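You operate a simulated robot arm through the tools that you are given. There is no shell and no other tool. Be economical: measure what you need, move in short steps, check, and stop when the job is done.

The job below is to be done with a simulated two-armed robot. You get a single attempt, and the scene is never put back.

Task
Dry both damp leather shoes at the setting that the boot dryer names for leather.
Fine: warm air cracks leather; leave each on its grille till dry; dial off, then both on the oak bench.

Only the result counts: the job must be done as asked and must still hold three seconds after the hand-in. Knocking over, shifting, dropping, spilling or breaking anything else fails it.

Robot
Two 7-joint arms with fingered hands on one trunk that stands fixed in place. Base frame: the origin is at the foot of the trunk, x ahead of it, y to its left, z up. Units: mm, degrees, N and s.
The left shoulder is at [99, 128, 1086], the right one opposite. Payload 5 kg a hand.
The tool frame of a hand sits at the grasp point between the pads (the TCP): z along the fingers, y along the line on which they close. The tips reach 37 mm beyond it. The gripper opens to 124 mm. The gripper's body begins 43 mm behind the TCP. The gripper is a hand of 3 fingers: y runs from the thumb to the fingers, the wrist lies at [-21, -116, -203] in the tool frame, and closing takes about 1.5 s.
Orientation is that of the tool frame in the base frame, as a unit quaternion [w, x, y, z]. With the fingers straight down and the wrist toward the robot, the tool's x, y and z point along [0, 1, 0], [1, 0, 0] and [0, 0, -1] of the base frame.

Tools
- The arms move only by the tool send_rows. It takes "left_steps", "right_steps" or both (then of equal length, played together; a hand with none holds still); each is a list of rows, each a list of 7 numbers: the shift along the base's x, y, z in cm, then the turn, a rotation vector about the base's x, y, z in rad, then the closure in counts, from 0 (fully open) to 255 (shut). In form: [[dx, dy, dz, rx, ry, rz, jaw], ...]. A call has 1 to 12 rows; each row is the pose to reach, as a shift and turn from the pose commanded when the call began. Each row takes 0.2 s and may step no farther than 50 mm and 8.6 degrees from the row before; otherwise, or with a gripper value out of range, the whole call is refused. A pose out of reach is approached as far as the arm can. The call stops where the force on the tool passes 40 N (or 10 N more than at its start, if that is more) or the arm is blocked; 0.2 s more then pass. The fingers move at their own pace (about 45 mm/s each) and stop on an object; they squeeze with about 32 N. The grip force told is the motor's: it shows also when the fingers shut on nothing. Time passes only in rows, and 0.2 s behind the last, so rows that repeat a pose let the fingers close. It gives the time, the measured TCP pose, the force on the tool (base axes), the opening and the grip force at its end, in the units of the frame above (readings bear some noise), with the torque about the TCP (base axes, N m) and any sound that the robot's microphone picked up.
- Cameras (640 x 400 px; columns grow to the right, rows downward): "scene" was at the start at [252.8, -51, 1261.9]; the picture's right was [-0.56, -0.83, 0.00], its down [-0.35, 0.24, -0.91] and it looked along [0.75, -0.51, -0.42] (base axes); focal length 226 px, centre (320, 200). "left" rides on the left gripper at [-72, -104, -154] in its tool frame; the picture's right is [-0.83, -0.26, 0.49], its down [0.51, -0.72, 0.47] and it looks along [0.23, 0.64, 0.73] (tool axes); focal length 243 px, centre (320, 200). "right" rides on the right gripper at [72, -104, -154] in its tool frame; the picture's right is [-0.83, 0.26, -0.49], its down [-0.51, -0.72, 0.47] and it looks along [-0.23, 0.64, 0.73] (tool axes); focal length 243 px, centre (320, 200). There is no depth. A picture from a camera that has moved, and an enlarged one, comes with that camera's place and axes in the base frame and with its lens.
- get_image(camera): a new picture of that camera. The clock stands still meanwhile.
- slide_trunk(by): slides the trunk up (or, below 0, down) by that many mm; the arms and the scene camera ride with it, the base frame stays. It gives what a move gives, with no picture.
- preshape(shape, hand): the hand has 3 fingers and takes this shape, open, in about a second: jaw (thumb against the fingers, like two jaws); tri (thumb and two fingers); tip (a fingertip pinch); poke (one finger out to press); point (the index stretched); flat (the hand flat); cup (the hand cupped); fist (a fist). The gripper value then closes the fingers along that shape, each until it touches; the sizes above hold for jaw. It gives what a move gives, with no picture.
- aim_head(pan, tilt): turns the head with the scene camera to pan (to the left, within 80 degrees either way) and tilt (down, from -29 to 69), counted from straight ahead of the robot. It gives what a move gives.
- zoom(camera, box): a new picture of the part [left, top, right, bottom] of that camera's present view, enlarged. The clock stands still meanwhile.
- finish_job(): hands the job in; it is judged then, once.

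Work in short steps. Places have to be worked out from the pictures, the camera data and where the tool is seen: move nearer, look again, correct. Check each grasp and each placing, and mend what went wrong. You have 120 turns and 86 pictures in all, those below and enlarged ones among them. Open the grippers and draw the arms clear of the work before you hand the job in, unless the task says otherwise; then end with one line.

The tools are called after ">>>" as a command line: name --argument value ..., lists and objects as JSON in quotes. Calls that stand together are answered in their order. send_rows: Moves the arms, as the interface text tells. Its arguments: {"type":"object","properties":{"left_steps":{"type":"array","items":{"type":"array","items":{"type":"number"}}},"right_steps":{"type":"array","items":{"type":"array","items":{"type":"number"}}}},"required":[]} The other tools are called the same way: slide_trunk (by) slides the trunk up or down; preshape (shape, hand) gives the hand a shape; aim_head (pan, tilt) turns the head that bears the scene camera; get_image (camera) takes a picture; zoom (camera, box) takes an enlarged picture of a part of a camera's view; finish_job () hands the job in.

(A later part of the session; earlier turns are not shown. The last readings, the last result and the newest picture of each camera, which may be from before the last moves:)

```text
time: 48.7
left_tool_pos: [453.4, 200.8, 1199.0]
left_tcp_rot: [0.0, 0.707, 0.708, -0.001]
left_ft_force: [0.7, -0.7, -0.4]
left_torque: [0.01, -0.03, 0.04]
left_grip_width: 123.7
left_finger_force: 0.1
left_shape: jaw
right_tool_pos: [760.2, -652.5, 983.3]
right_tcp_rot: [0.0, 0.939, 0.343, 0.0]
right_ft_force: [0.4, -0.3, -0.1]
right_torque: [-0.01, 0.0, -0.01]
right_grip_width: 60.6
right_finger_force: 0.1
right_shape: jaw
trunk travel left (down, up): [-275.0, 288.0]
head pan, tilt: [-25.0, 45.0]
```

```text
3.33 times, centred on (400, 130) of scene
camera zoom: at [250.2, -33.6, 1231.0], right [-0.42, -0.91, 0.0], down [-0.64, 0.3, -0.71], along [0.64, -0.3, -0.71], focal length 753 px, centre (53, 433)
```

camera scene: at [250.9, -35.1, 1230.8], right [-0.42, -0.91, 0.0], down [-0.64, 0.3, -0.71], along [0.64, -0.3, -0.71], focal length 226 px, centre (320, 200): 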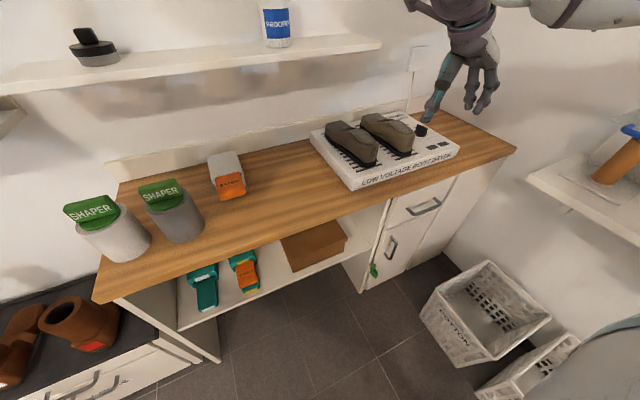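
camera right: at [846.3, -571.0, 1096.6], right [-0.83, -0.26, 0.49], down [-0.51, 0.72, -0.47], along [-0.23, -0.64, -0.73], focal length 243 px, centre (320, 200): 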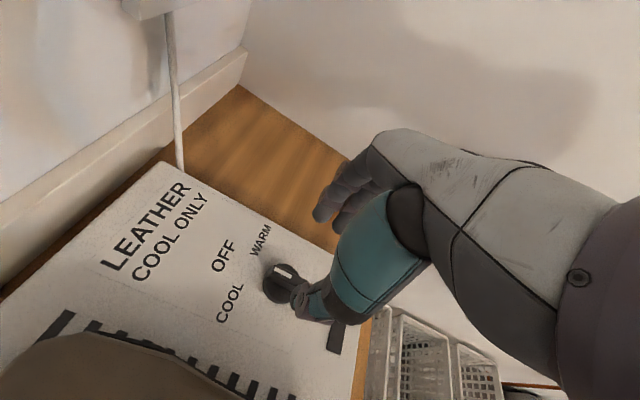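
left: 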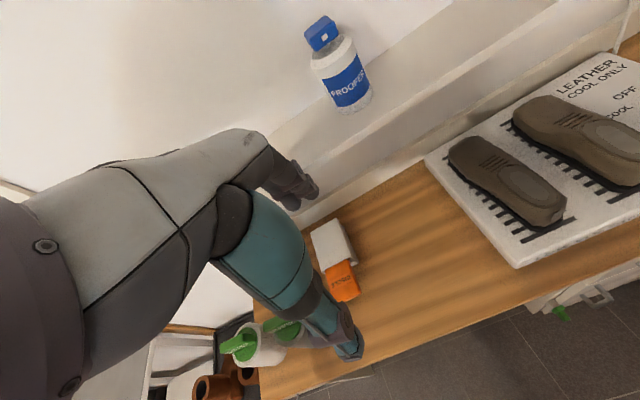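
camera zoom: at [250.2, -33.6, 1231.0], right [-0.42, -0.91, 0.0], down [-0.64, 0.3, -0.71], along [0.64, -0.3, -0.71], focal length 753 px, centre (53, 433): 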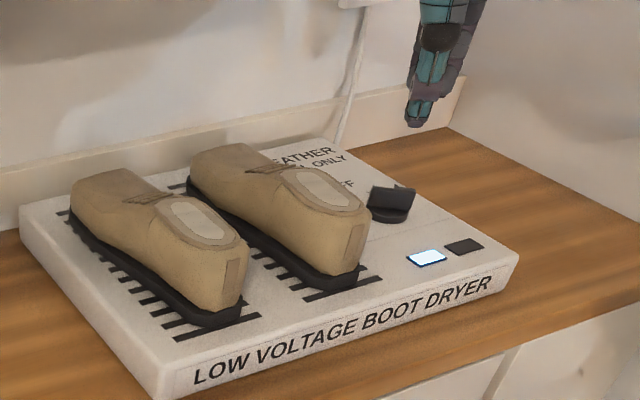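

The right shoe is stable and the left has caught up. I wait on to be sure the colour has settled.

>>> send_rows --right_steps '[[0, 0, 0, 0, 0, 0, 130], [0, 0, 0, 0, 0, 0, 130], [0, 0, 0, 0, 0, 0, 130], [0, 0, 0, 0, 0, 0, 130], [0, 0, 0, 0, 0, 0, 130], [0, 0, 0, 0, 0, 0, 130], [0, 0, 0, 0, 0, 0, 130], [0, 0, 0, 0, 0, 0, 130], [0, 0, 0, 0, 0, 0, 130], [0, 0, 0, 0, 0, 0, 130], [0, 0, 0, 0, 0, 0, 130], [0, 0, 0, 0, 0, 0, 130]]'

>>> send_rows --right_steps '[[0, 0, 0, 0, 0, 0, 130], [0, 0, 0, 0, 0, 0, 130], [0, 0, 0, 0, 0, 0, 130], [0, 0, 0, 0, 0, 0, 130], [0, 0, 0, 0, 0, 0, 130], [0, 0, 0, 0, 0, 0, 130], [0, 0, 0, 0, 0, 0, 130], [0, 0, 0, 0, 0, 0, 130], [0, 0, 0, 0, 0, 0, 130], [0, 0, 0, 0, 0, 0, 130], [0, 0, 0, 0, 0, 0, 130], [0, 0, 0, 0, 0, 0, 130]]'

>>> send_rows --right_steps '[[0, 0, 0, 0, 0, 0, 130], [0, 0, 0, 0, 0, 0, 130], [0, 0, 0, 0, 0, 0, 130], [0, 0, 0, 0, 0, 0, 130], [0, 0, 0, 0, 0, 0, 130], [0, 0, 0, 0, 0, 0, 130], [0, 0, 0, 0, 0, 0, 130], [0, 0, 0, 0, 0, 0, 130], [0, 0, 0, 0, 0, 0, 130], [0, 0, 0, 0, 0, 0, 130], [0, 0, 0, 0, 0, 0, 130], [0, 0, 0, 0, 0, 0, 130]]'

>>> send_rows --right_steps '[[0, 0, 0, 0, 0, 0, 130], [0, 0, 0, 0, 0, 0, 130], [0, 0, 0, 0, 0, 0, 130], [0, 0, 0, 0, 0, 0, 130], [0, 0, 0, 0, 0, 0, 130], [0, 0, 0, 0, 0, 0, 130], [0, 0, 0, 0, 0, 0, 130], [0, 0, 0, 0, 0, 0, 130], [0, 0, 0, 0, 0, 0, 130], [0, 0, 0, 0, 0, 0, 130], [0, 0, 0, 0, 0, 0, 130], [0, 0, 0, 0, 0, 0, 130]]'

>>> zoom --camera "scene" --box '[310, 70, 490, 190]'

```text
time: 51.3
left_tool_pos: [453.3, 200.9, 1199.9]
left_tcp_rot: [-0.001, 0.707, 0.708, 0.0]
left_ft_force: [-0.1, 0.2, -1.5]
left_torque: [-0.01, -0.01, -0.02]
left_grip_width: 123.7
left_finger_force: 0.1
left_shape: jaw
right_tool_pos: [759.6, -652.7, 983.9]
right_tcp_rot: [-0.001, 0.94, 0.342, 0.0]
right_ft_force: [0.9, -0.1, 0.8]
right_torque: [0.02, 0.01, 0.01]
right_grip_width: 60.2
right_finger_force: 0.1
right_shape: jaw
trunk travel left (down, up): [-275.0, 288.0]
head pan, tilt: [-25.0, 45.0]
```

```text
time: 53.9
left_tool_pos: [453.5, 200.2, 1200.2]
left_tcp_rot: [0.0, 0.706, 0.708, 0.0]
left_ft_force: [0.1, -0.2, 0.2]
left_torque: [-0.03, 0.0, 0.02]
left_grip_width: 123.7
left_finger_force: 0.0
left_shape: jaw
right_tool_pos: [759.2, -651.7, 983.2]
right_tcp_rot: [0.0, 0.939, 0.343, 0.0]
right_ft_force: [-1.4, -0.9, 0.2]
right_torque: [-0.03, -0.01, -0.02]
right_grip_width: 60.6
right_finger_force: 0.1
right_shape: jaw
trunk travel left (down, up): [-275.0, 288.0]
head pan, tilt: [-25.0, 45.0]
```

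```text
time: 56.5
left_tool_pos: [454.0, 200.7, 1200.1]
left_tcp_rot: [0.001, 0.706, 0.708, -0.001]
left_ft_force: [0.0, -0.5, -0.5]
left_torque: [0.03, -0.02, -0.01]
left_grip_width: 123.7
left_finger_force: 0.0
left_shape: jaw
right_tool_pos: [759.3, -651.4, 982.4]
right_tcp_rot: [-0.001, 0.939, 0.343, 0.0]
right_ft_force: [-0.5, 0.6, 0.4]
right_torque: [-0.04, 0.01, -0.01]
right_grip_width: 60.4
right_finger_force: 0.0
right_shape: jaw
trunk travel left (down, up): [-275.0, 288.0]
head pan, tilt: [-25.0, 45.0]
```

```text
time: 59.1
left_tool_pos: [453.1, 200.8, 1200.4]
left_tcp_rot: [0.001, 0.707, 0.707, 0.001]
left_ft_force: [0.5, 0.1, -0.4]
left_torque: [0.0, 0.01, 0.03]
left_grip_width: 123.5
left_finger_force: 0.1
left_shape: jaw
right_tool_pos: [760.0, -651.5, 982.6]
right_tcp_rot: [0.0, 0.94, 0.342, 0.0]
right_ft_force: [0.3, 0.4, 0.0]
right_torque: [-0.01, 0.0, -0.04]
right_grip_width: 60.5
right_finger_force: 0.1
right_shape: jaw
trunk travel left (down, up): [-275.0, 288.0]
head pan, tilt: [-25.0, 45.0]
```

```text
3.33 times, centred on (400, 130) of scene
camera zoom: at [250.2, -33.6, 1231.0], right [-0.42, -0.91, 0.0], down [-0.64, 0.3, -0.71], along [0.64, -0.3, -0.71], focal length 753 px, centre (53, 433)
```

zoom: 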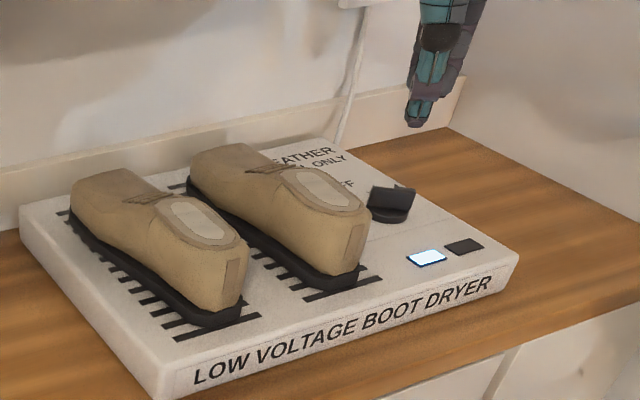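

Colour is unchanged since 48.7 s: both are dry. I go back down on the knob, grip it and turn it back 40°.

>>> send_rows --right_steps '[[1, -2, -3, 0, 0, 0, 130], [1, -2, -6.5, 0, 0, 0, 130], [1, -2, -9.5, 0, 0, 0, 130], [1, -2, -11, 0, 0, 0, 130], [1, -2, -11, 0, 0, 0, 190], [1, -2, -11, 0, 0, 0, 255], [1, -2, -11, 0, 0, 0, 255], [1, -2, -11, 0, 0, 0, 255], [1, -2, -11, 0, 0, 0, 255], [1, -2, -11, 0, 0, 0, 255]]'

>>> send_rows --right_steps '[[0, 0, 0, 0, 0, -0.14, 255], [0, 0, 0, 0, 0, -0.28, 255], [0, 0, 0, 0, 0, -0.42, 255], [0, 0, 0, 0, 0, -0.56, 255], [0, 0, 0, 0, 0, -0.7, 255], [0, 0, 0, 0, 0, -0.7, 255]]'

>>> zoom --camera "scene" --box '[310, 70, 490, 190]'

```text
time: 61.3
left_tool_pos: [452.8, 201.0, 1200.0]
left_tcp_rot: [-0.001, 0.707, 0.708, 0.0]
left_ft_force: [0.1, 0.1, -0.1]
left_torque: [-0.01, 0.01, 0.01]
left_grip_width: 123.8
left_finger_force: 0.1
left_shape: jaw
right_tool_pos: [771.1, -673.3, 872.5]
right_tcp_rot: [0.001, 0.939, 0.343, 0.001]
right_ft_force: [-0.6, 2.8, 3.5]
right_torque: [0.04, 0.0, 0.04]
right_grip_width: 10.5
right_finger_force: 31.9
right_shape: jaw
trunk travel left (down, up): [-275.0, 288.0]
head pan, tilt: [-25.0, 45.0]
```

```text
time: 62.7
left_tool_pos: [453.0, 201.8, 1201.1]
left_tcp_rot: [0.0, 0.706, 0.708, 0.001]
left_ft_force: [-0.7, 0.3, -0.4]
left_torque: [0.0, 0.0, 0.0]
left_grip_width: 124.2
left_finger_force: 0.1
left_shape: jaw
right_tool_pos: [769.1, -672.9, 872.3]
right_tcp_rot: [0.0, 1.0, -0.001, 0.0]
right_ft_force: [-6.1, 2.1, 7.7]
right_torque: [0.1, 0.1, 0.01]
right_grip_width: 10.5
right_finger_force: 31.8
right_shape: jaw
trunk travel left (down, up): [-275.0, 288.0]
head pan, tilt: [-25.0, 45.0]
```

```text
3.33 times, centred on (400, 130) of scene
camera zoom: at [248.6, -32.9, 1231.4], right [-0.42, -0.91, 0.0], down [-0.64, 0.3, -0.71], along [0.64, -0.3, -0.71], focal length 753 px, centre (53, 433)
```

zoom: 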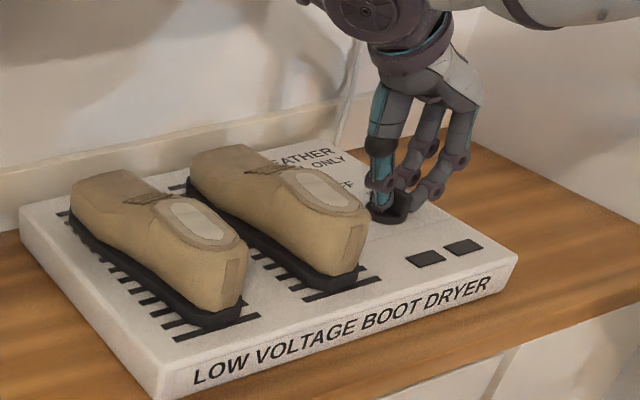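

The lamps are off. I release, rise, and verify the pointer; the hand then sits in the orientation for grasping the shoes.

>>> send_rows --right_steps '[[0, 0, 0, 0, 0, 0, 190], [0, 0, 0, 0, 0, 0, 130], [0, 0, 0, 0, 0, 0, 130], [0, 0, 0, 0, 0, 0, 130], [0, 0, 3, 0, 0, 0, 130], [0, 0, 7, 0, 0, 0, 130], [0, 3, 10, 0, 0, 0, 90], [0, 7, 12, 0, 0, 0, 60], [0, 10, 14, 0, 0, 0, 0]]'

>>> get_image --camera "right"

>>> zoom --camera "scene" --box '[310, 50, 490, 190]'

```text
time: 64.7
left_tool_pos: [453.2, 202.0, 1199.5]
left_tcp_rot: [0.0, 0.706, 0.708, -0.001]
left_ft_force: [-0.1, -0.3, -0.1]
left_torque: [-0.02, -0.03, 0.02]
left_grip_width: 123.8
left_finger_force: 0.1
left_shape: jaw
right_tool_pos: [769.7, -571.6, 1013.4]
right_tcp_rot: [0.002, 1.0, -0.001, 0.0]
right_ft_force: [0.4, 0.3, 0.8]
right_torque: [-0.03, 0.0, -0.01]
right_grip_width: 123.6
right_finger_force: 0.0
right_shape: jaw
trunk travel left (down, up): [-275.0, 288.0]
head pan, tilt: [-25.0, 45.0]
```

```text
53 pictures are left
camera right: at [841.9, -467.1, 1166.4], right [-0.83, -0.26, 0.49], down [-0.51, 0.72, -0.47], along [-0.23, -0.64, -0.73], focal length 243 px, centre (320, 200)
```

right: 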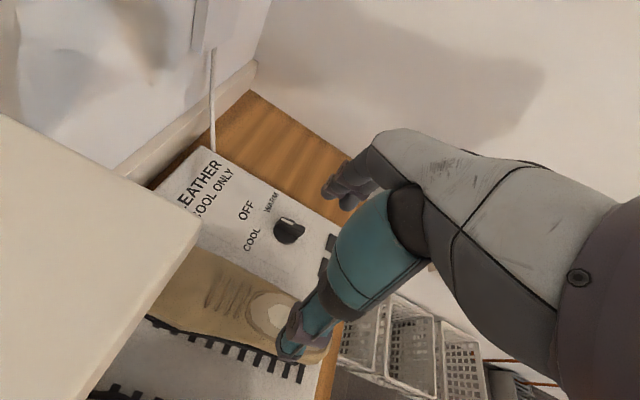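

```text
2.86 times, centred on (400, 120) of scene
camera zoom: at [249.9, -32.6, 1231.1], right [-0.42, -0.91, 0.0], down [-0.64, 0.3, -0.71], along [0.64, -0.3, -0.71], focal length 646 px, centre (91, 429)
```

zoom: 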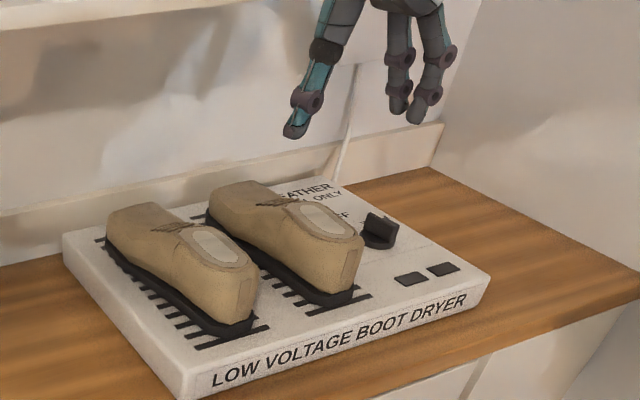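

The dial is back at OFF with the lamps dark. The shelf's front edge (x≈850, z≈1100) lies close to the hand camera, so I back off to x≈730 before moving over the left shoe (centre y≈-402).

>>> send_rows --right_steps '[[-4, 0, 0, 0, 0, 0, 0], [-4.5, 4, 0, 0, 0, 0, 0], [-4.5, 8, 0, 0, 0, 0, 0], [-4.5, 12, 0, 0, 0, 0, 0], [-4.5, 15, -1, 0, 0, 0, 0], [-4.5, 17, -2, 0, 0, 0, 0], [-4.5, 17, -4, 0, 0, 0, 0], [-4.5, 17, -4, 0, 0, 0, 0]]'

>>> get_image --camera "right"

>>> get_image --camera "scene"

```text
time: 66.5
left_tool_pos: [453.5, 201.7, 1199.7]
left_tcp_rot: [0.0, 0.707, 0.707, 0.0]
left_ft_force: [-1.2, -0.2, 0.1]
left_torque: [-0.03, -0.01, -0.01]
left_grip_width: 123.8
left_finger_force: 0.1
left_shape: jaw
right_tool_pos: [724.4, -403.2, 969.3]
right_tcp_rot: [0.0, 1.0, 0.0, -0.001]
right_ft_force: [0.6, 0.6, 0.1]
right_torque: [0.02, -0.01, 0.0]
right_grip_width: 123.8
right_finger_force: 0.0
right_shape: jaw
trunk travel left (down, up): [-275.0, 288.0]
head pan, tilt: [-25.0, 45.0]
```

```text
51 pictures are left
camera right: at [797.3, -297.1, 1123.3], right [-0.83, -0.26, 0.49], down [-0.51, 0.72, -0.47], along [-0.23, -0.64, -0.73], focal length 243 px, centre (320, 200)
```

right: 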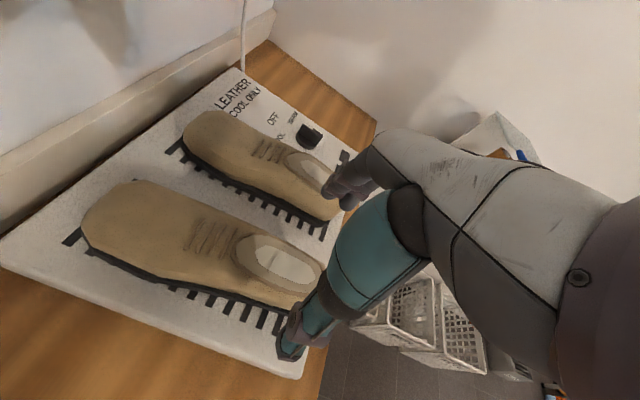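

```text
50 pictures are left
camera scene: at [250.0, -33.4, 1231.1], right [-0.42, -0.91, 0.0], down [-0.64, 0.3, -0.71], along [0.64, -0.3, -0.71], focal length 226 px, centre (320, 200)
```

scene: 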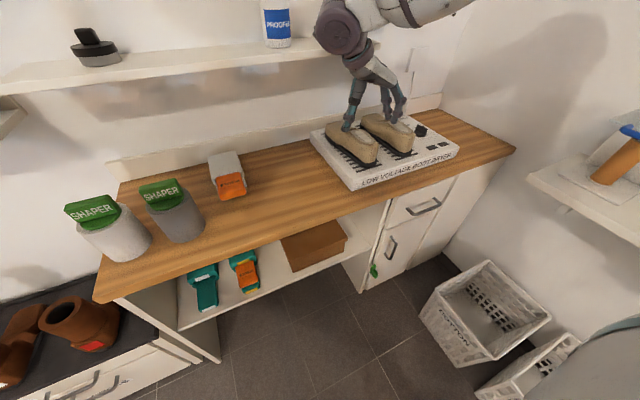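

Shoe 1's centre is at about y≈-398, spanning x≈690–912. I descend straddling it, slide in under the shelf to x≈768 and close.

>>> send_rows --right_steps '[[0, 0.4, -3, 0, 0, 0, 0], [0, 0.4, -6, 0, 0, 0, 0], [0, 0.4, -8, 0, 0, 0, 0], [0, 0.4, -9.4, 0, 0, 0, 0], [2.2, 0.4, -9.4, 0, 0, 0, 0], [4.4, 0.4, -9.4, 0, 0, 0, 0], [4.4, 0.4, -9.4, 0, 0, 0, 0]]'

>>> zoom --camera "scene" --box '[310, 50, 490, 190]'

>>> get_image --camera "right"

```text
time: 68.1
left_tool_pos: [453.3, 200.5, 1201.3]
left_tcp_rot: [0.0, 0.706, 0.708, 0.0]
left_ft_force: [0.1, -1.1, 0.6]
left_torque: [0.01, 0.01, -0.01]
left_grip_width: 123.6
left_finger_force: 0.1
left_shape: jaw
right_tool_pos: [770.1, -398.3, 877.4]
right_tcp_rot: [0.0, 1.0, 0.001, 0.0]
right_ft_force: [-0.1, 0.1, 0.2]
right_torque: [-0.01, -0.01, 0.0]
right_grip_width: 123.8
right_finger_force: 0.2
right_shape: jaw
trunk travel left (down, up): [-275.0, 288.0]
head pan, tilt: [-25.0, 45.0]
```

```text
2.86 times, centred on (400, 120) of scene
camera zoom: at [249.7, -33.7, 1231.2], right [-0.42, -0.91, 0.0], down [-0.64, 0.3, -0.71], along [0.64, -0.3, -0.71], focal length 646 px, centre (91, 429)
```

zoom: 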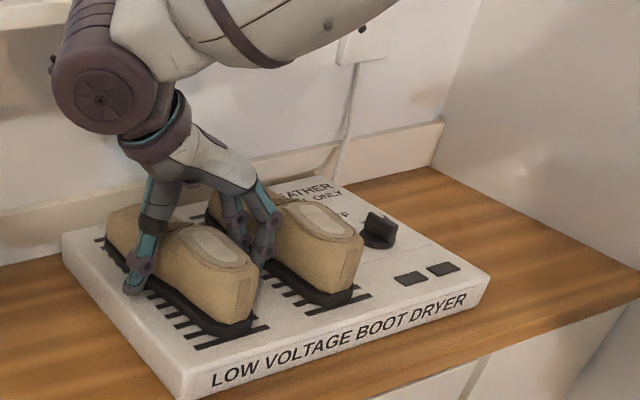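

```text
48 pictures are left
camera right: at [842.2, -293.3, 1031.2], right [-0.83, -0.26, 0.49], down [-0.51, 0.72, -0.47], along [-0.23, -0.64, -0.73], focal length 243 px, centre (320, 200)
```

right: 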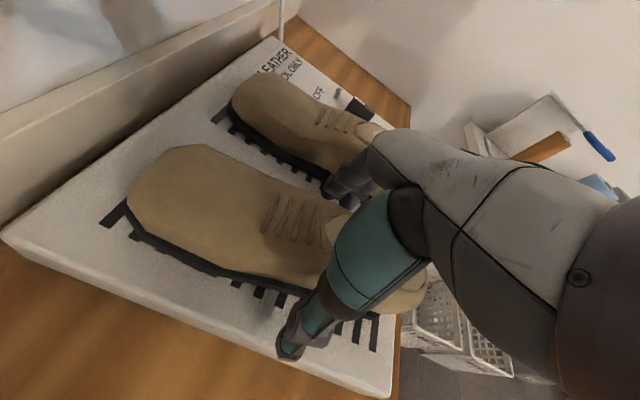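

Fingers straddle shoe 1 cleanly. Closing now.

>>> send_rows --right_steps '[[0, 0, 0, 0, 0, 0, 60], [0, 0, 0, 0, 0, 0, 120], [0, 0, 0, 0, 0, 0, 180], [0, 0, 0, 0, 0, 0, 255], [0, 0, 0, 0, 0, 0, 255], [0, 0, 0, 0, 0, 0, 255], [0, 0, 0, 0, 0, 0, 255], [0, 0, 0, 0, 0, 0, 255]]'

>>> send_rows --right_steps '[[0, 0, 1, 0, 0, 0, 255], [0, 0, 2, 0, 0, 0, 255], [0, 0, 2.5, 0, 0, 0, 255], [0, 0, 2.5, 0, 0, 0, 255]]'

>>> zoom --camera "scene" --box '[310, 50, 490, 190]'

```text
time: 69.9
left_tool_pos: [452.8, 200.9, 1199.8]
left_tcp_rot: [0.0, 0.707, 0.708, 0.0]
left_ft_force: [-0.3, 1.2, -0.2]
left_torque: [0.0, -0.02, 0.02]
left_grip_width: 123.6
left_finger_force: 0.0
left_shape: jaw
right_tool_pos: [769.6, -397.7, 878.8]
right_tcp_rot: [0.0, 1.0, 0.001, -0.001]
right_ft_force: [-1.6, -0.5, -0.2]
right_torque: [0.02, 0.02, 0.04]
right_grip_width: 63.7
right_finger_force: 31.8
right_shape: jaw
trunk travel left (down, up): [-275.0, 288.0]
head pan, tilt: [-25.0, 45.0]
```

```text
time: 70.9
left_tool_pos: [454.1, 200.3, 1199.9]
left_tcp_rot: [0.0, 0.707, 0.708, 0.0]
left_ft_force: [-0.4, 0.4, 0.6]
left_torque: [-0.01, 0.01, 0.01]
left_grip_width: 123.7
left_finger_force: 0.1
left_shape: jaw
right_tool_pos: [770.8, -398.9, 901.7]
right_tcp_rot: [0.0, 1.0, 0.001, 0.0]
right_ft_force: [0.0, 0.3, -2.5]
right_torque: [-0.01, 0.09, 0.0]
right_grip_width: 64.0
right_finger_force: 32.2
right_shape: jaw
trunk travel left (down, up): [-275.0, 288.0]
head pan, tilt: [-25.0, 45.0]
```

```text
2.86 times, centred on (400, 120) of scene
camera zoom: at [250.5, -33.7, 1230.9], right [-0.42, -0.91, 0.0], down [-0.64, 0.3, -0.71], along [0.64, -0.3, -0.71], focal length 646 px, centre (91, 429)
```

zoom: 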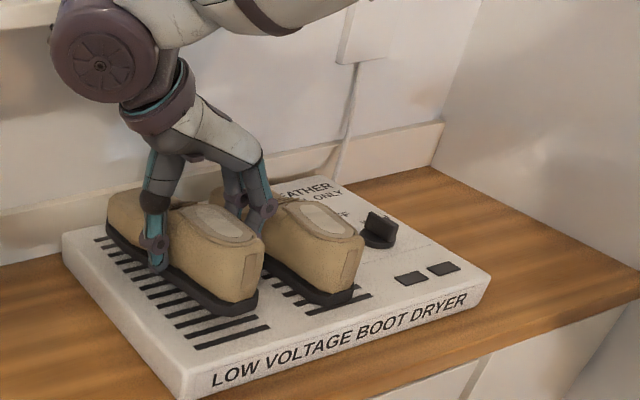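

Shoe 1 is lifted level (about 250 g). I back away from the shelf and carry it left to [700,-125].

>>> send_rows --right_steps '[[-3.5, 0, 0.5, 0, 0, 0, 255], [-7, 0, 1, 0, 0, 0, 255], [-7, 4, 2, 0, 0, 0, 255], [-7, 8, 2, 0, 0, 0, 255], [-7, 12, 2, 0, 0, 0, 255], [-7, 16, 2, 0, 0, 0, 255], [-7, 20, 2, 0, 0, 0, 255], [-7, 24, 2, 0, 0, 0, 255], [-7, 27.3, 1.5, 0, 0, 0, 255], [-7, 27.3, 0, 0, 0, 0, 255], [-7, 27.3, -2, 0, 0, 0, 255], [-7, 27.3, -2, 0, 0, 0, 255]]'

>>> get_image --camera "scene"

>>> get_image --camera "right"

```text
time: 73.5
left_tool_pos: [452.2, 200.6, 1200.6]
left_tcp_rot: [-0.001, 0.706, 0.708, -0.001]
left_ft_force: [0.3, 0.0, -0.3]
left_torque: [0.02, 0.0, -0.02]
left_grip_width: 123.8
left_finger_force: 0.0
left_shape: jaw
right_tool_pos: [690.1, -152.5, 880.4]
right_tcp_rot: [-0.001, 1.0, 0.001, 0.0]
right_ft_force: [0.5, 0.2, -2.4]
right_torque: [0.0, 0.05, -0.01]
right_grip_width: 63.9
right_finger_force: 32.0
right_shape: jaw
right hand out of reach, approached as far as the arm can: row 9, 10, 11, 12
trunk travel left (down, up): [-275.0, 288.0]
head pan, tilt: [-25.0, 45.0]
```

```text
46 pictures are left
camera scene: at [249.5, -33.4, 1231.2], right [-0.42, -0.91, 0.0], down [-0.64, 0.3, -0.71], along [0.64, -0.3, -0.71], focal length 226 px, centre (320, 200)
```

scene: 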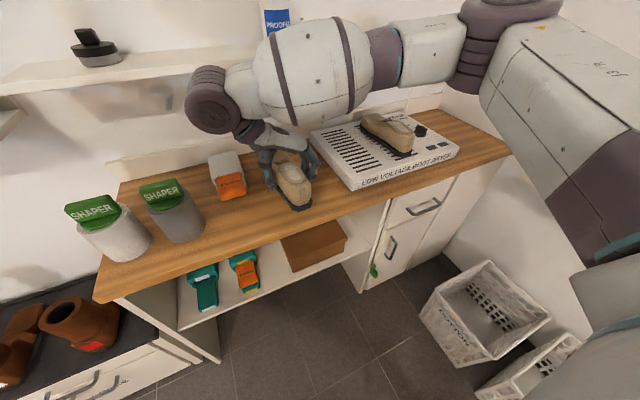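

```text
45 pictures are left
camera right: at [761.7, -47.7, 1034.1], right [-0.83, -0.26, 0.49], down [-0.51, 0.72, -0.47], along [-0.23, -0.64, -0.73], focal length 243 px, centre (320, 200)
```

right: 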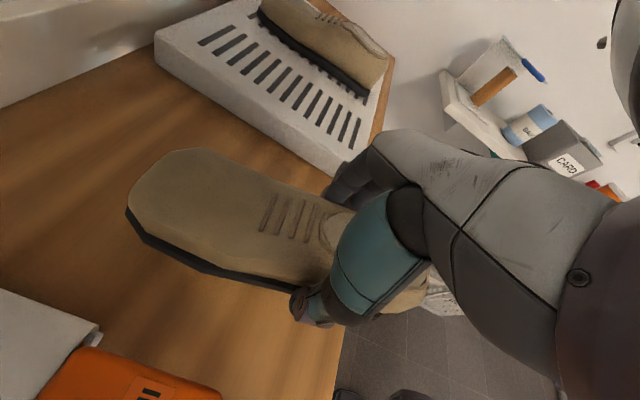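

The right arm tops out at y≈-153. I set shoe 1 down here, lowering gently to find the counter.

>>> send_rows --right_steps '[[-0.5, -2.9, 0, 0, 0, 0, 255], [-0.5, -2.9, -1.5, 0, 0, 0, 255], [-0.5, -2.9, -2.5, 0, 0, 0, 255], [-0.5, -2.9, -3, 0, 0, 0, 255], [-0.5, -2.9, -3.4, 0, 0, 0, 255], [-0.5, -2.9, -3.4, 0, 0, 0, 255]]'

>>> zoom --camera "scene" --box '[200, 110, 380, 250]'

```text
time: 74.9
left_tool_pos: [452.9, 202.2, 1200.2]
left_tcp_rot: [-0.001, 0.706, 0.708, 0.001]
left_ft_force: [1.0, 0.5, -0.3]
left_torque: [-0.04, -0.03, 0.0]
left_grip_width: 123.8
left_finger_force: 0.0
left_shape: jaw
right_tool_pos: [685.4, -182.7, 847.7]
right_tcp_rot: [0.0, 1.0, 0.0, 0.0]
right_ft_force: [-0.3, 0.8, -2.9]
right_torque: [-0.02, 0.08, -0.02]
right_grip_width: 63.9
right_finger_force: 31.8
right_shape: jaw
trunk travel left (down, up): [-275.0, 288.0]
head pan, tilt: [-25.0, 45.0]
```

```text
2.86 times, centred on (290, 180) of scene
camera zoom: at [250.1, -33.8, 1231.0], right [-0.42, -0.91, 0.0], down [-0.64, 0.3, -0.71], along [0.64, -0.3, -0.71], focal length 646 px, centre (406, 257)
```

zoom: 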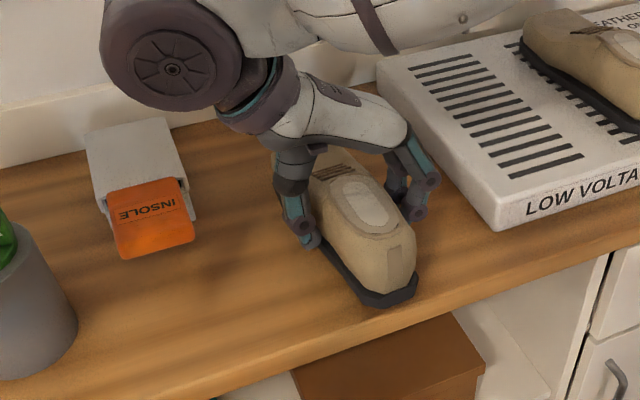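

The command base had been reset to the reached pose; I shift back left 29 mm, then lower until contact.

>>> send_rows --right_steps '[[0.5, 1.5, 0.8, 0, 0, 0, 255], [0.6, 2.8, 0.8, 0, 0, 0, 255], [0.6, 2.8, 0, 0, 0, 0, 255], [0.6, 2.8, -0.4, 0, 0, 0, 255], [0.6, 2.8, -0.7, 0, 0, 0, 255], [0.6, 2.8, -0.7, 0, 0, 0, 255]]'

>>> zoom --camera "scene" --box '[200, 110, 380, 250]'

```text
time: 76.3
left_tool_pos: [452.3, 201.3, 1200.9]
left_tcp_rot: [0.001, 0.706, 0.708, -0.001]
left_ft_force: [0.4, 0.0, -0.3]
left_torque: [-0.02, 0.0, 0.02]
left_grip_width: 123.9
left_finger_force: 0.0
left_shape: jaw
right_tool_pos: [691.3, -155.5, 839.7]
right_tcp_rot: [0.0, 1.0, 0.0, 0.0]
right_ft_force: [0.4, -0.1, -2.9]
right_torque: [0.0, 0.06, -0.01]
right_grip_width: 63.6
right_finger_force: 32.4
right_shape: jaw
trunk travel left (down, up): [-275.0, 288.0]
head pan, tilt: [-25.0, 45.0]
```

```text
2.86 times, centred on (290, 180) of scene
camera zoom: at [250.4, -33.6, 1231.0], right [-0.42, -0.91, 0.0], down [-0.64, 0.3, -0.71], along [0.64, -0.3, -0.71], focal length 646 px, centre (406, 257)
```

zoom: 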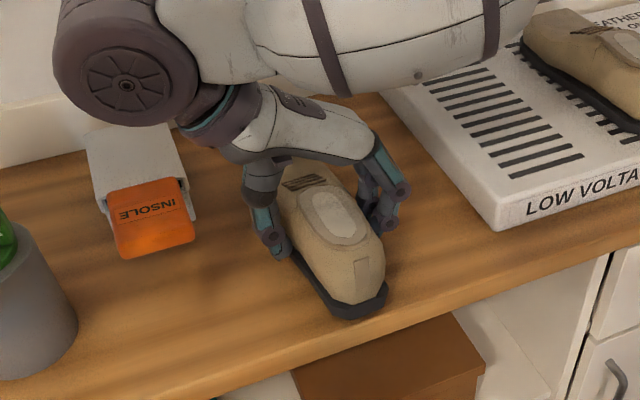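

Still hovering slightly and the heel is close to the counter's front edge, so I shift 25 mm inward and continue lowering.

>>> send_rows --right_steps '[[1.5, 0, 0.5, 0, 0, 0, 255], [2.5, 0, 0.5, 0, 0, 0, 255], [2.5, 0, -0.2, 0, 0, 0, 255], [2.5, 0, -0.5, 0, 0, 0, 255], [2.5, 0, -0.8, 0, 0, 0, 255], [2.5, 0, -1.1, 0, 0, 0, 255], [2.5, 0, -1.1, 0, 0, 0, 255]]'

```text
time: 77.9
left_tool_pos: [452.0, 201.8, 1200.9]
left_tcp_rot: [0.001, 0.707, 0.707, 0.0]
left_ft_force: [0.0, 0.0, -0.5]
left_torque: [0.03, -0.04, -0.02]
left_grip_width: 123.9
left_finger_force: 0.0
left_shape: jaw
right_tool_pos: [713.4, -160.1, 833.0]
right_tcp_rot: [-0.001, 1.0, -0.001, 0.002]
right_ft_force: [4.2, -1.7, 20.3]
right_torque: [-0.09, -0.13, 0.04]
right_grip_width: 63.8
right_finger_force: 32.2
right_shape: jaw
right hand out of reach, approached as far as the arm can: row 2, 3, 4, 5, 6, 7
trunk travel left (down, up): [-275.0, 288.0]
head pan, tilt: [-25.0, 45.0]
```

The shoe is on the counter (20 N). I ease off, open partly and rise.

>>> send_rows --right_steps '[[0, 0, 0.2, 0, 0, 0, 180], [0, 0, 0.2, 0, 0, 0, 80], [0, 0, 0.2, 0, 0, 0, 50], [0, 0, 0.2, 0, 0, 0, 50], [0, 0, 0.2, 0, 0, 0, 50], [0, 0, 3, 0, 0, 0, 50], [0, 0, 6, 0, 0, 0, 50], [-1, -3, 10, 0, 0, 0, 50], [-1, -7, 12, 0, 0, 0, 30], [-1, -11, 13, 0, 0, 0, 0], [-1, -15, 13, 0, 0, 0, 0]]'

>>> get_image --camera "scene"

>>> get_image --camera "right"

```text
refused: row 8 steps farther than a row can; nothing moved
```

```text
42 pictures are left
camera scene: at [248.7, -33.3, 1231.5], right [-0.42, -0.91, 0.0], down [-0.64, 0.3, -0.71], along [0.64, -0.3, -0.71], focal length 226 px, centre (320, 200)
```

scene: 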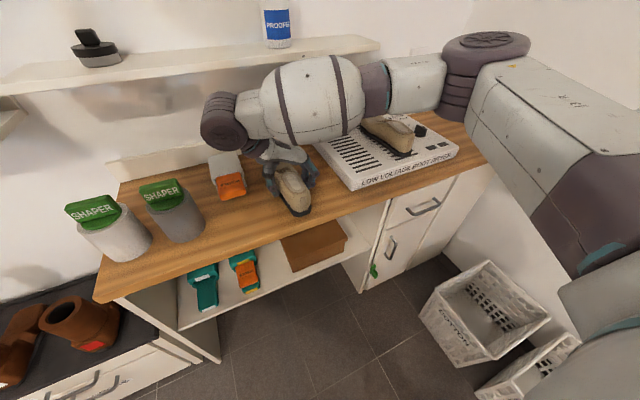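

```text
41 pictures are left
camera right: at [785.6, -55.0, 985.6], right [-0.83, -0.26, 0.49], down [-0.5, 0.72, -0.47], along [-0.23, -0.64, -0.73], focal length 243 px, centre (320, 200)
```

right: 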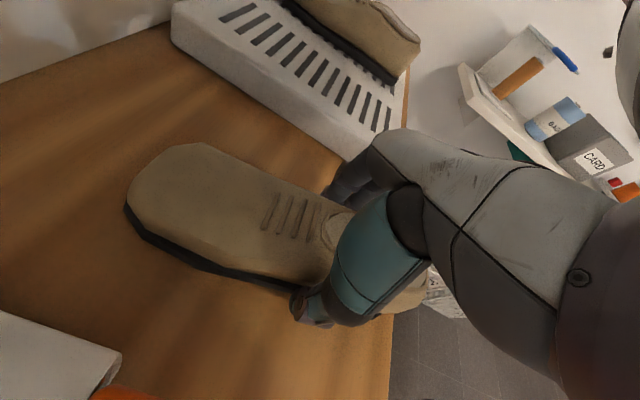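

Resending with shorter steps.

>>> send_rows --right_steps '[[0, 0, 0.2, 0, 0, 0, 180], [0, 0, 0.2, 0, 0, 0, 80], [0, 0, 0.2, 0, 0, 0, 50], [0, 0, 0.2, 0, 0, 0, 50], [0, 0, 0.2, 0, 0, 0, 50], [0, 0, 3, 0, 0, 0, 50], [0, 0, 6, 0, 0, 0, 50], [0, -2, 10, 0, 0, 0, 50], [0, -6, 12, 0, 0, 0, 30], [0, -10, 13, 0, 0, 0, 0], [0, -14, 13, 0, 0, 0, 0], [0, -18, 13, 0, 0, 0, 0]]'

>>> get_image --camera "right"

>>> zoom --camera "scene" --box '[200, 90, 480, 250]'

```text
time: 80.5
left_tool_pos: [452.8, 199.8, 1201.7]
left_tcp_rot: [0.0, 0.706, 0.708, 0.001]
left_ft_force: [0.4, -0.8, 1.2]
left_torque: [0.04, -0.01, 0.04]
left_grip_width: 123.8
left_finger_force: 0.2
left_shape: jaw
right_tool_pos: [713.0, -341.8, 957.6]
right_tcp_rot: [-0.001, 1.0, 0.0, 0.0]
right_ft_force: [0.8, -0.6, 0.6]
right_torque: [0.03, -0.04, -0.02]
right_grip_width: 124.0
right_finger_force: 0.0
right_shape: jaw
trunk travel left (down, up): [-275.0, 288.0]
head pan, tilt: [-25.0, 45.0]
```

```text
40 pictures are left
camera right: at [785.1, -237.2, 1110.8], right [-0.83, -0.26, 0.49], down [-0.51, 0.72, -0.47], along [-0.23, -0.64, -0.73], focal length 243 px, centre (320, 200)
```

right: 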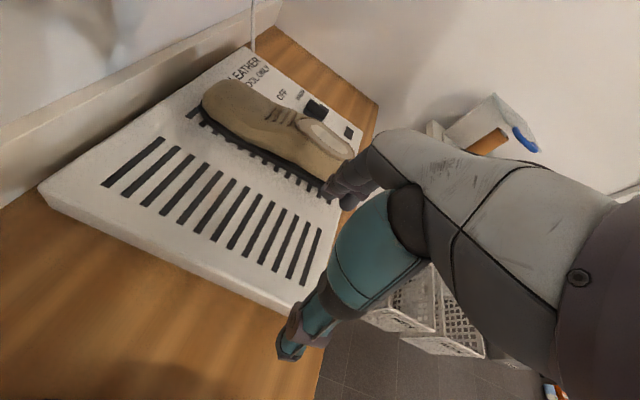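

```text
2.29 times, centred on (340, 170) of scene
camera zoom: at [249.6, -34.7, 1231.1], right [-0.42, -0.91, 0.0], down [-0.64, 0.3, -0.71], along [0.64, -0.3, -0.71], focal length 516 px, centre (274, 269)
```

zoom: 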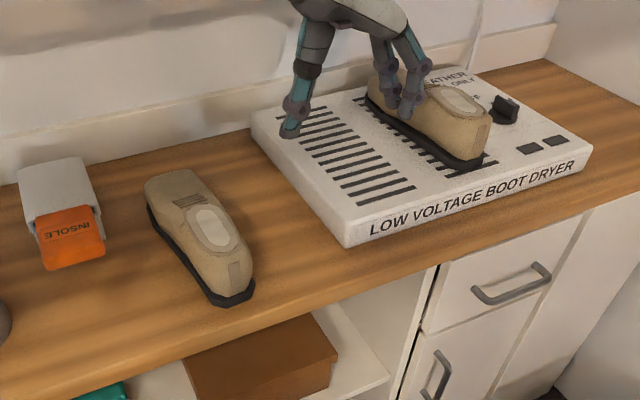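

Shoe 1 stands well on the oak counter; the free gap to the dryer is about 136 mm, enough for shoe 2 at y≈-258. I go over shoe 2 (centre y≈-531), descend and slide in.

>>> send_rows --right_steps '[[0, -4, 0, 0, 0, 0, 0], [0, -8, 0, 0, 0, 0, 0], [0, -12, 0, 0, 0, 0, 0], [0, -16, 0, 0, 0, 0, 0], [0.5, -18.9, 0, 0, 0, 0, 0], [1, -18.9, -3, 0, 0, 0, 0], [1, -18.9, -6, 0, 0, 0, 0], [1, -18.9, -8, 0, 0, 0, 0], [3, -18.9, -8, 0, 0, 0, 0], [5.5, -18.9, -8, 0, 0, 0, 0], [5.5, -18.9, -8, 0, 0, 0, 0]]'

>>> get_image --camera "right"

>>> zoom --camera "scene" --box '[310, 50, 490, 190]'

```text
time: 82.9
left_tool_pos: [452.4, 200.9, 1199.7]
left_tcp_rot: [0.0, 0.707, 0.707, 0.0]
left_ft_force: [-0.5, 0.0, 0.1]
left_torque: [0.02, 0.02, -0.01]
left_grip_width: 123.9
left_finger_force: 0.1
left_shape: jaw
right_tool_pos: [769.1, -531.7, 879.7]
right_tcp_rot: [0.0, 1.0, 0.0, 0.001]
right_ft_force: [-1.1, 0.3, -0.3]
right_torque: [-0.02, 0.0, -0.01]
right_grip_width: 124.0
right_finger_force: 0.1
right_shape: jaw
trunk travel left (down, up): [-275.0, 288.0]
head pan, tilt: [-25.0, 45.0]
```

```text
38 pictures are left
camera right: at [841.3, -425.5, 1032.3], right [-0.83, -0.26, 0.49], down [-0.51, 0.72, -0.47], along [-0.23, -0.64, -0.73], focal length 243 px, centre (320, 200)
```

right: 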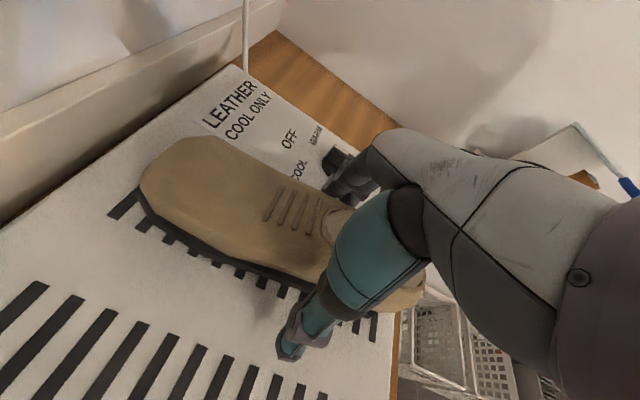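

```text
2.86 times, centred on (400, 120) of scene
camera zoom: at [249.5, -33.7, 1231.2], right [-0.42, -0.91, 0.0], down [-0.64, 0.3, -0.71], along [0.64, -0.3, -0.71], focal length 646 px, centre (91, 429)
```

zoom: 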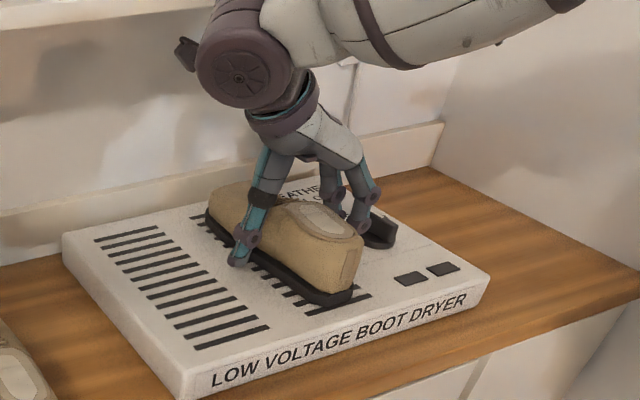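

Well straddled, clear of the knob. Close and lift.

>>> send_rows --right_steps '[[0, 0, 0, 0, 0, 0, 60], [0, 0, 0, 0, 0, 0, 120], [0, 0, 0, 0, 0, 0, 180], [0, 0, 0, 0, 0, 0, 255], [0, 0, 0, 0, 0, 0, 255], [0, 0, 0, 0, 0, 0, 255], [0, 0, 0, 0, 0, 0, 255], [0, 0, 0, 0, 0, 0, 255]]'

>>> send_rows --right_steps '[[0, 0, 1, 0, 0, 0, 255], [0, 0, 2, 0, 0, 0, 255], [-2, 0, 2.5, 0, 0, 0, 255], [-5, 0, 3, 0, 0, 0, 255], [-5.5, 0, 4, 0, 0, 0, 255]]'

>>> zoom --camera "scene" --box '[310, 50, 490, 190]'

```text
time: 84.7
left_tool_pos: [453.7, 200.8, 1200.1]
left_tcp_rot: [0.0, 0.707, 0.708, 0.0]
left_ft_force: [0.8, -0.3, -0.1]
left_torque: [-0.01, -0.01, -0.01]
left_grip_width: 123.5
left_finger_force: 0.0
left_shape: jaw
right_tool_pos: [768.6, -530.8, 878.3]
right_tcp_rot: [0.0, 1.0, 0.0, 0.0]
right_ft_force: [-1.3, 0.1, 0.4]
right_torque: [-0.03, -0.01, -0.01]
right_grip_width: 63.9
right_finger_force: 31.7
right_shape: jaw
trunk travel left (down, up): [-275.0, 288.0]
head pan, tilt: [-25.0, 45.0]
```

```text
time: 85.9
left_tool_pos: [453.1, 201.9, 1198.5]
left_tcp_rot: [0.0, 0.706, 0.708, 0.0]
left_ft_force: [0.6, 1.0, -0.4]
left_torque: [0.0, -0.01, 0.0]
left_grip_width: 123.7
left_finger_force: 0.0
left_shape: jaw
right_tool_pos: [714.4, -529.8, 918.0]
right_tcp_rot: [0.0, 1.0, 0.0, 0.0]
right_ft_force: [0.1, -0.6, -2.6]
right_torque: [-0.02, 0.06, 0.01]
right_grip_width: 63.9
right_finger_force: 32.2
right_shape: jaw
trunk travel left (down, up): [-275.0, 288.0]
head pan, tilt: [-25.0, 45.0]
```

```text
2.86 times, centred on (400, 120) of scene
camera zoom: at [250.8, -33.3, 1230.9], right [-0.42, -0.91, 0.0], down [-0.64, 0.3, -0.71], along [0.64, -0.3, -0.71], focal length 646 px, centre (91, 429)
```

zoom: 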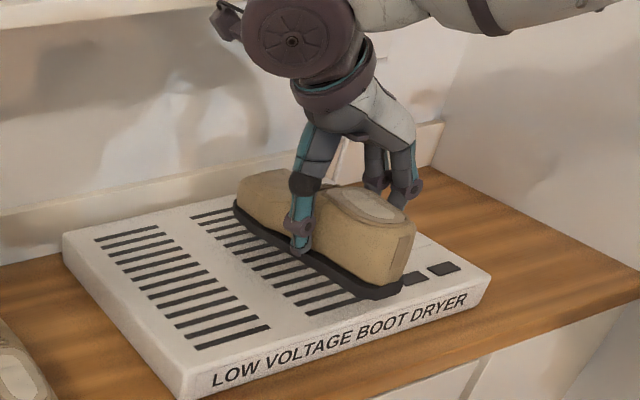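

Shoe 2 is held firmly. I carry it left to y≈-258 and hover before lowering.

>>> send_rows --right_steps '[[0, 4, 1, 0, 0, 0, 255], [0, 8, 1, 0, 0, 0, 255], [0, 12, 1, 0, 0, 0, 255], [0, 16, 1, 0, 0, 0, 255], [0, 20, 1, 0, 0, 0, 255], [0, 24, 1, 0, 0, 0, 255], [0, 27.2, 0, 0, 0, 0, 255], [0, 27.2, -2, 0, 0, 0, 255], [0, 27.2, -4, 0, 0, 0, 255], [0, 27.2, -4, 0, 0, 0, 255]]'

>>> zoom --camera "scene" --box '[220, 90, 420, 250]'

>>> get_image --camera "right"

```text
time: 88.1
left_tool_pos: [453.5, 201.0, 1200.6]
left_tcp_rot: [0.0, 0.707, 0.708, 0.0]
left_ft_force: [-0.3, 0.4, 0.4]
left_torque: [0.02, 0.01, -0.05]
left_grip_width: 123.8
left_finger_force: 0.1
left_shape: jaw
right_tool_pos: [713.2, -258.4, 880.4]
right_tcp_rot: [0.0, 1.0, 0.0, 0.0]
right_ft_force: [-0.1, 0.2, -2.4]
right_torque: [0.01, 0.07, -0.01]
right_grip_width: 63.5
right_finger_force: 31.6
right_shape: jaw
trunk travel left (down, up): [-275.0, 288.0]
head pan, tilt: [-25.0, 45.0]
```

```text
2.50 times, centred on (320, 170) of scene
camera zoom: at [250.2, -33.6, 1231.0], right [-0.42, -0.91, 0.0], down [-0.64, 0.3, -0.71], along [0.64, -0.3, -0.71], focal length 565 px, centre (320, 275)
```

zoom: 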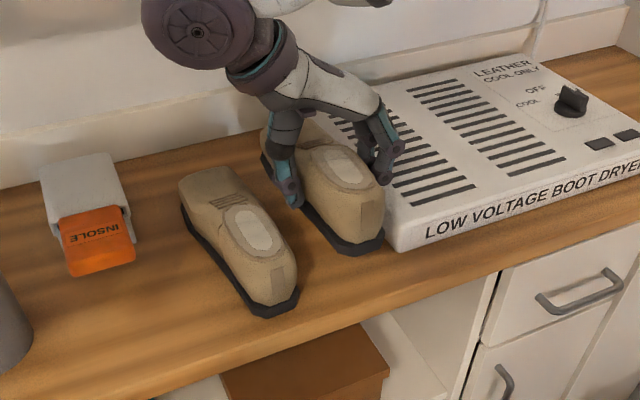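

```text
34 pictures are left
camera right: at [786.0, -153.0, 1032.6], right [-0.83, -0.26, 0.49], down [-0.51, 0.72, -0.47], along [-0.23, -0.64, -0.73], focal length 243 px, centre (320, 200)
```

right: 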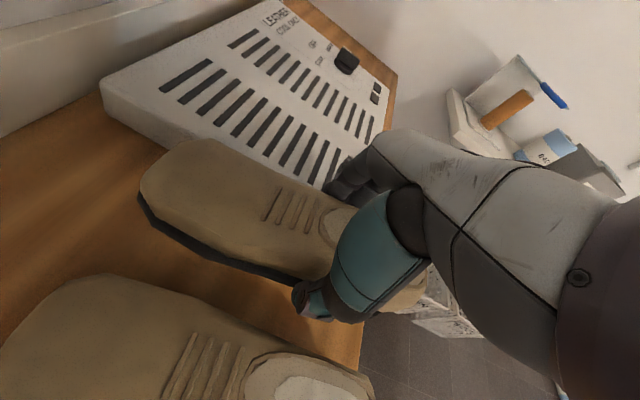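

Hovering between shoe 1 and the dryer; I nudge 6 mm left for even clearance and lower gently.

>>> send_rows --right_steps '[[0, 0.6, 0, 0, 0, 0, 255], [0, 0.6, -1.5, 0, 0, 0, 255], [0, 0.6, -2.8, 0, 0, 0, 255], [0, 0.6, -3.5, 0, 0, 0, 255], [0, 0.6, -3.5, 0, 0, 0, 255]]'

>>> zoom --camera "scene" --box '[260, 110, 400, 220]'

```text
time: 89.3
left_tool_pos: [452.5, 200.6, 1199.9]
left_tcp_rot: [0.0, 0.707, 0.707, 0.0]
left_ft_force: [0.7, -0.7, -0.6]
left_torque: [0.01, 0.03, -0.02]
left_grip_width: 123.8
left_finger_force: 0.0
left_shape: jaw
right_tool_pos: [713.2, -252.0, 844.0]
right_tcp_rot: [0.0, 1.0, 0.0, 0.001]
right_ft_force: [0.2, 4.2, 1.9]
right_torque: [-0.23, 0.13, -0.01]
right_grip_width: 63.9
right_finger_force: 32.1
right_shape: jaw
trunk travel left (down, up): [-275.0, 288.0]
head pan, tilt: [-25.0, 45.0]
```

```text
3.64 times, centred on (330, 165) of scene
camera zoom: at [250.1, -33.2, 1231.1], right [-0.42, -0.91, 0.0], down [-0.64, 0.3, -0.71], along [0.64, -0.3, -0.71], focal length 822 px, centre (284, 327)
```

zoom: 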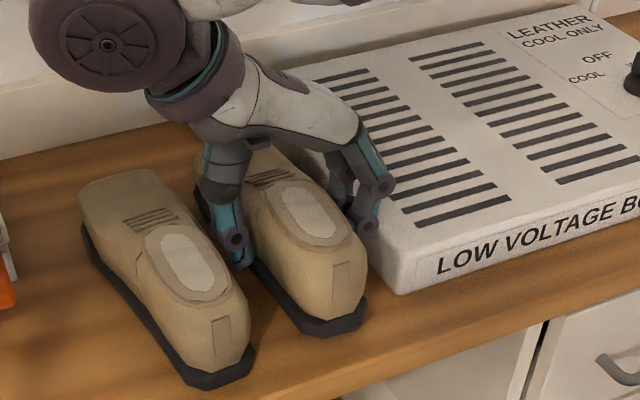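

The right fingers touch the dryer's edge (4 N sideways), and the thumb is near shoe 1: too tight. I lift shoe 2 again, hold it away over the dryer, and will use the left hand to shift shoe 1 leftward.

>>> send_rows --right_steps '[[0, 0.2, 1.5, 0, 0, 0, 255], [0, 0, 4, 0, 0, 0, 255], [0, 0, 7.5, 0, 0, 0, 255], [0, -4, 9, 0, 0, 0, 255], [0, -8, 9, 0, 0, 0, 255], [0, -12, 9, 0, 0, 0, 255], [0, -16, 9, 0, 0, 0, 255], [0, -20, 9, 0, 0, 0, 255], [0, -24, 9, 0, 0, 0, 255], [0, -27, 9, 0, 0, 0, 255], [0, -27, 9, 0, 0, 0, 255]]'

>>> zoom --camera "scene" --box '[200, 90, 480, 250]'

```text
time: 91.7
left_tool_pos: [453.8, 202.0, 1199.4]
left_tcp_rot: [-0.001, 0.707, 0.707, 0.0]
left_ft_force: [0.6, -0.7, 0.6]
left_torque: [-0.01, -0.02, 0.01]
left_grip_width: 123.6
left_finger_force: 0.0
left_shape: jaw
right_tool_pos: [712.7, -520.9, 932.9]
right_tcp_rot: [0.0, 1.0, 0.001, 0.0]
right_ft_force: [0.5, 0.4, -2.4]
right_torque: [-0.01, 0.06, -0.02]
right_grip_width: 63.6
right_finger_force: 32.2
right_shape: jaw
trunk travel left (down, up): [-275.0, 288.0]
head pan, tilt: [-25.0, 45.0]
```

```text
2.29 times, centred on (340, 170) of scene
camera zoom: at [250.7, -33.2, 1230.9], right [-0.42, -0.91, 0.0], down [-0.64, 0.3, -0.71], along [0.64, -0.3, -0.71], focal length 516 px, centre (274, 269)
```

zoom: 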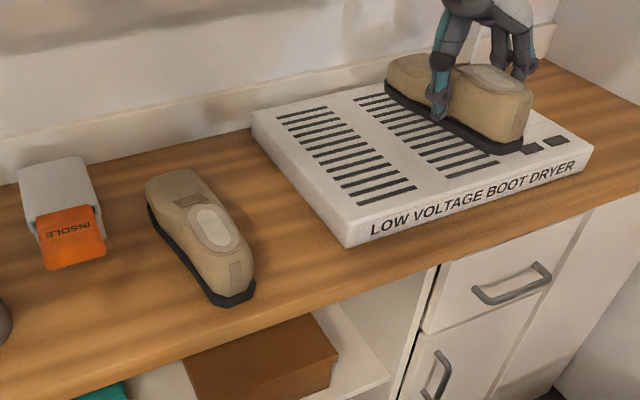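

Dryer and shoe 1 are unshifted. I'll push shoe 1 leftward along the counter with the closed left hand, from its right side. First bring the left hand over, closed and high.

>>> send_rows --left_steps '[[2.5, -4, 0, 0, 0, 0, 100], [5, -8, 0, 0, 0, 0, 200], [7.5, -12, 0, 0, 0, 0, 255], [10, -16, 0, 0, 0, 0, 255], [12.5, -20, 0, 0, 0, 0, 255], [15, -24, 0, 0, 0, 0, 255], [17.5, -28, -1, 0, 0, 0, 255], [20, -32, -3, 0, 0, 0, 255], [22, -35, -6, 0, 0, 0, 255], [23.5, -38, -9, 0, 0, 0, 255], [24.5, -41, -12, 0, 0, 0, 255], [25.5, -44, -14, 0, 0, 0, 255]]'

>>> get_image --camera "scene"

```text
refused: row 8 steps farther than a row can; nothing moved
```

```text
31 pictures are left
camera scene: at [250.7, -33.2, 1230.9], right [-0.42, -0.91, 0.0], down [-0.64, 0.3, -0.71], along [0.64, -0.3, -0.71], focal length 226 px, centre (320, 200)
```

scene: 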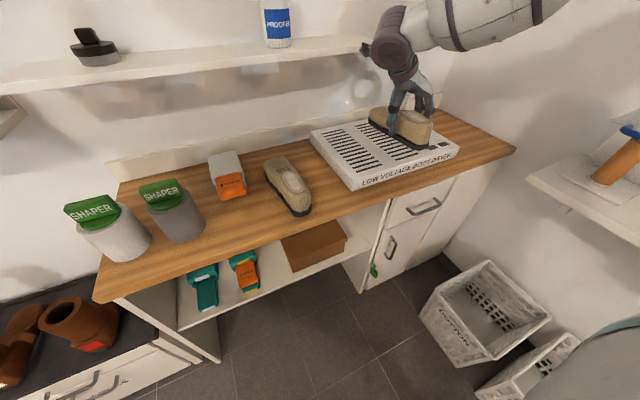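

Resending with shorter steps (no picture wasted ahead).

>>> send_rows --left_steps '[[2.3, -4, 0, 0, 0, 0, 100], [4.6, -8, 0, 0, 0, 0, 200], [6.9, -12, 0, 0, 0, 0, 255], [9.2, -16, 0, 0, 0, 0, 255], [11.5, -20, 0, 0, 0, 0, 255], [13.8, -24, 0, 0, 0, 0, 255], [16, -28, 0, 0, 0, 0, 255], [18, -32, -1.5, 0, 0, 0, 255], [20, -35.5, -4, 0, 0, 0, 255], [22, -39, -7, 0, 0, 0, 255], [23.5, -42, -10, 0, 0, 0, 255], [24.5, -45, -13, 0, 0, 0, 255]]'

>>> get_image --camera "scene"

```text
refused: row 10 steps farther than a row can; nothing moved
```

```text
30 pictures are left
camera scene: at [250.7, -33.2, 1230.9], right [-0.42, -0.91, 0.0], down [-0.64, 0.3, -0.71], along [0.64, -0.3, -0.71], focal length 226 px, centre (320, 200)
```

scene: 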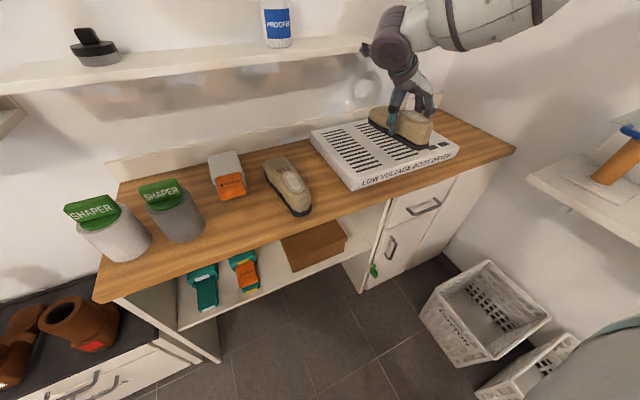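

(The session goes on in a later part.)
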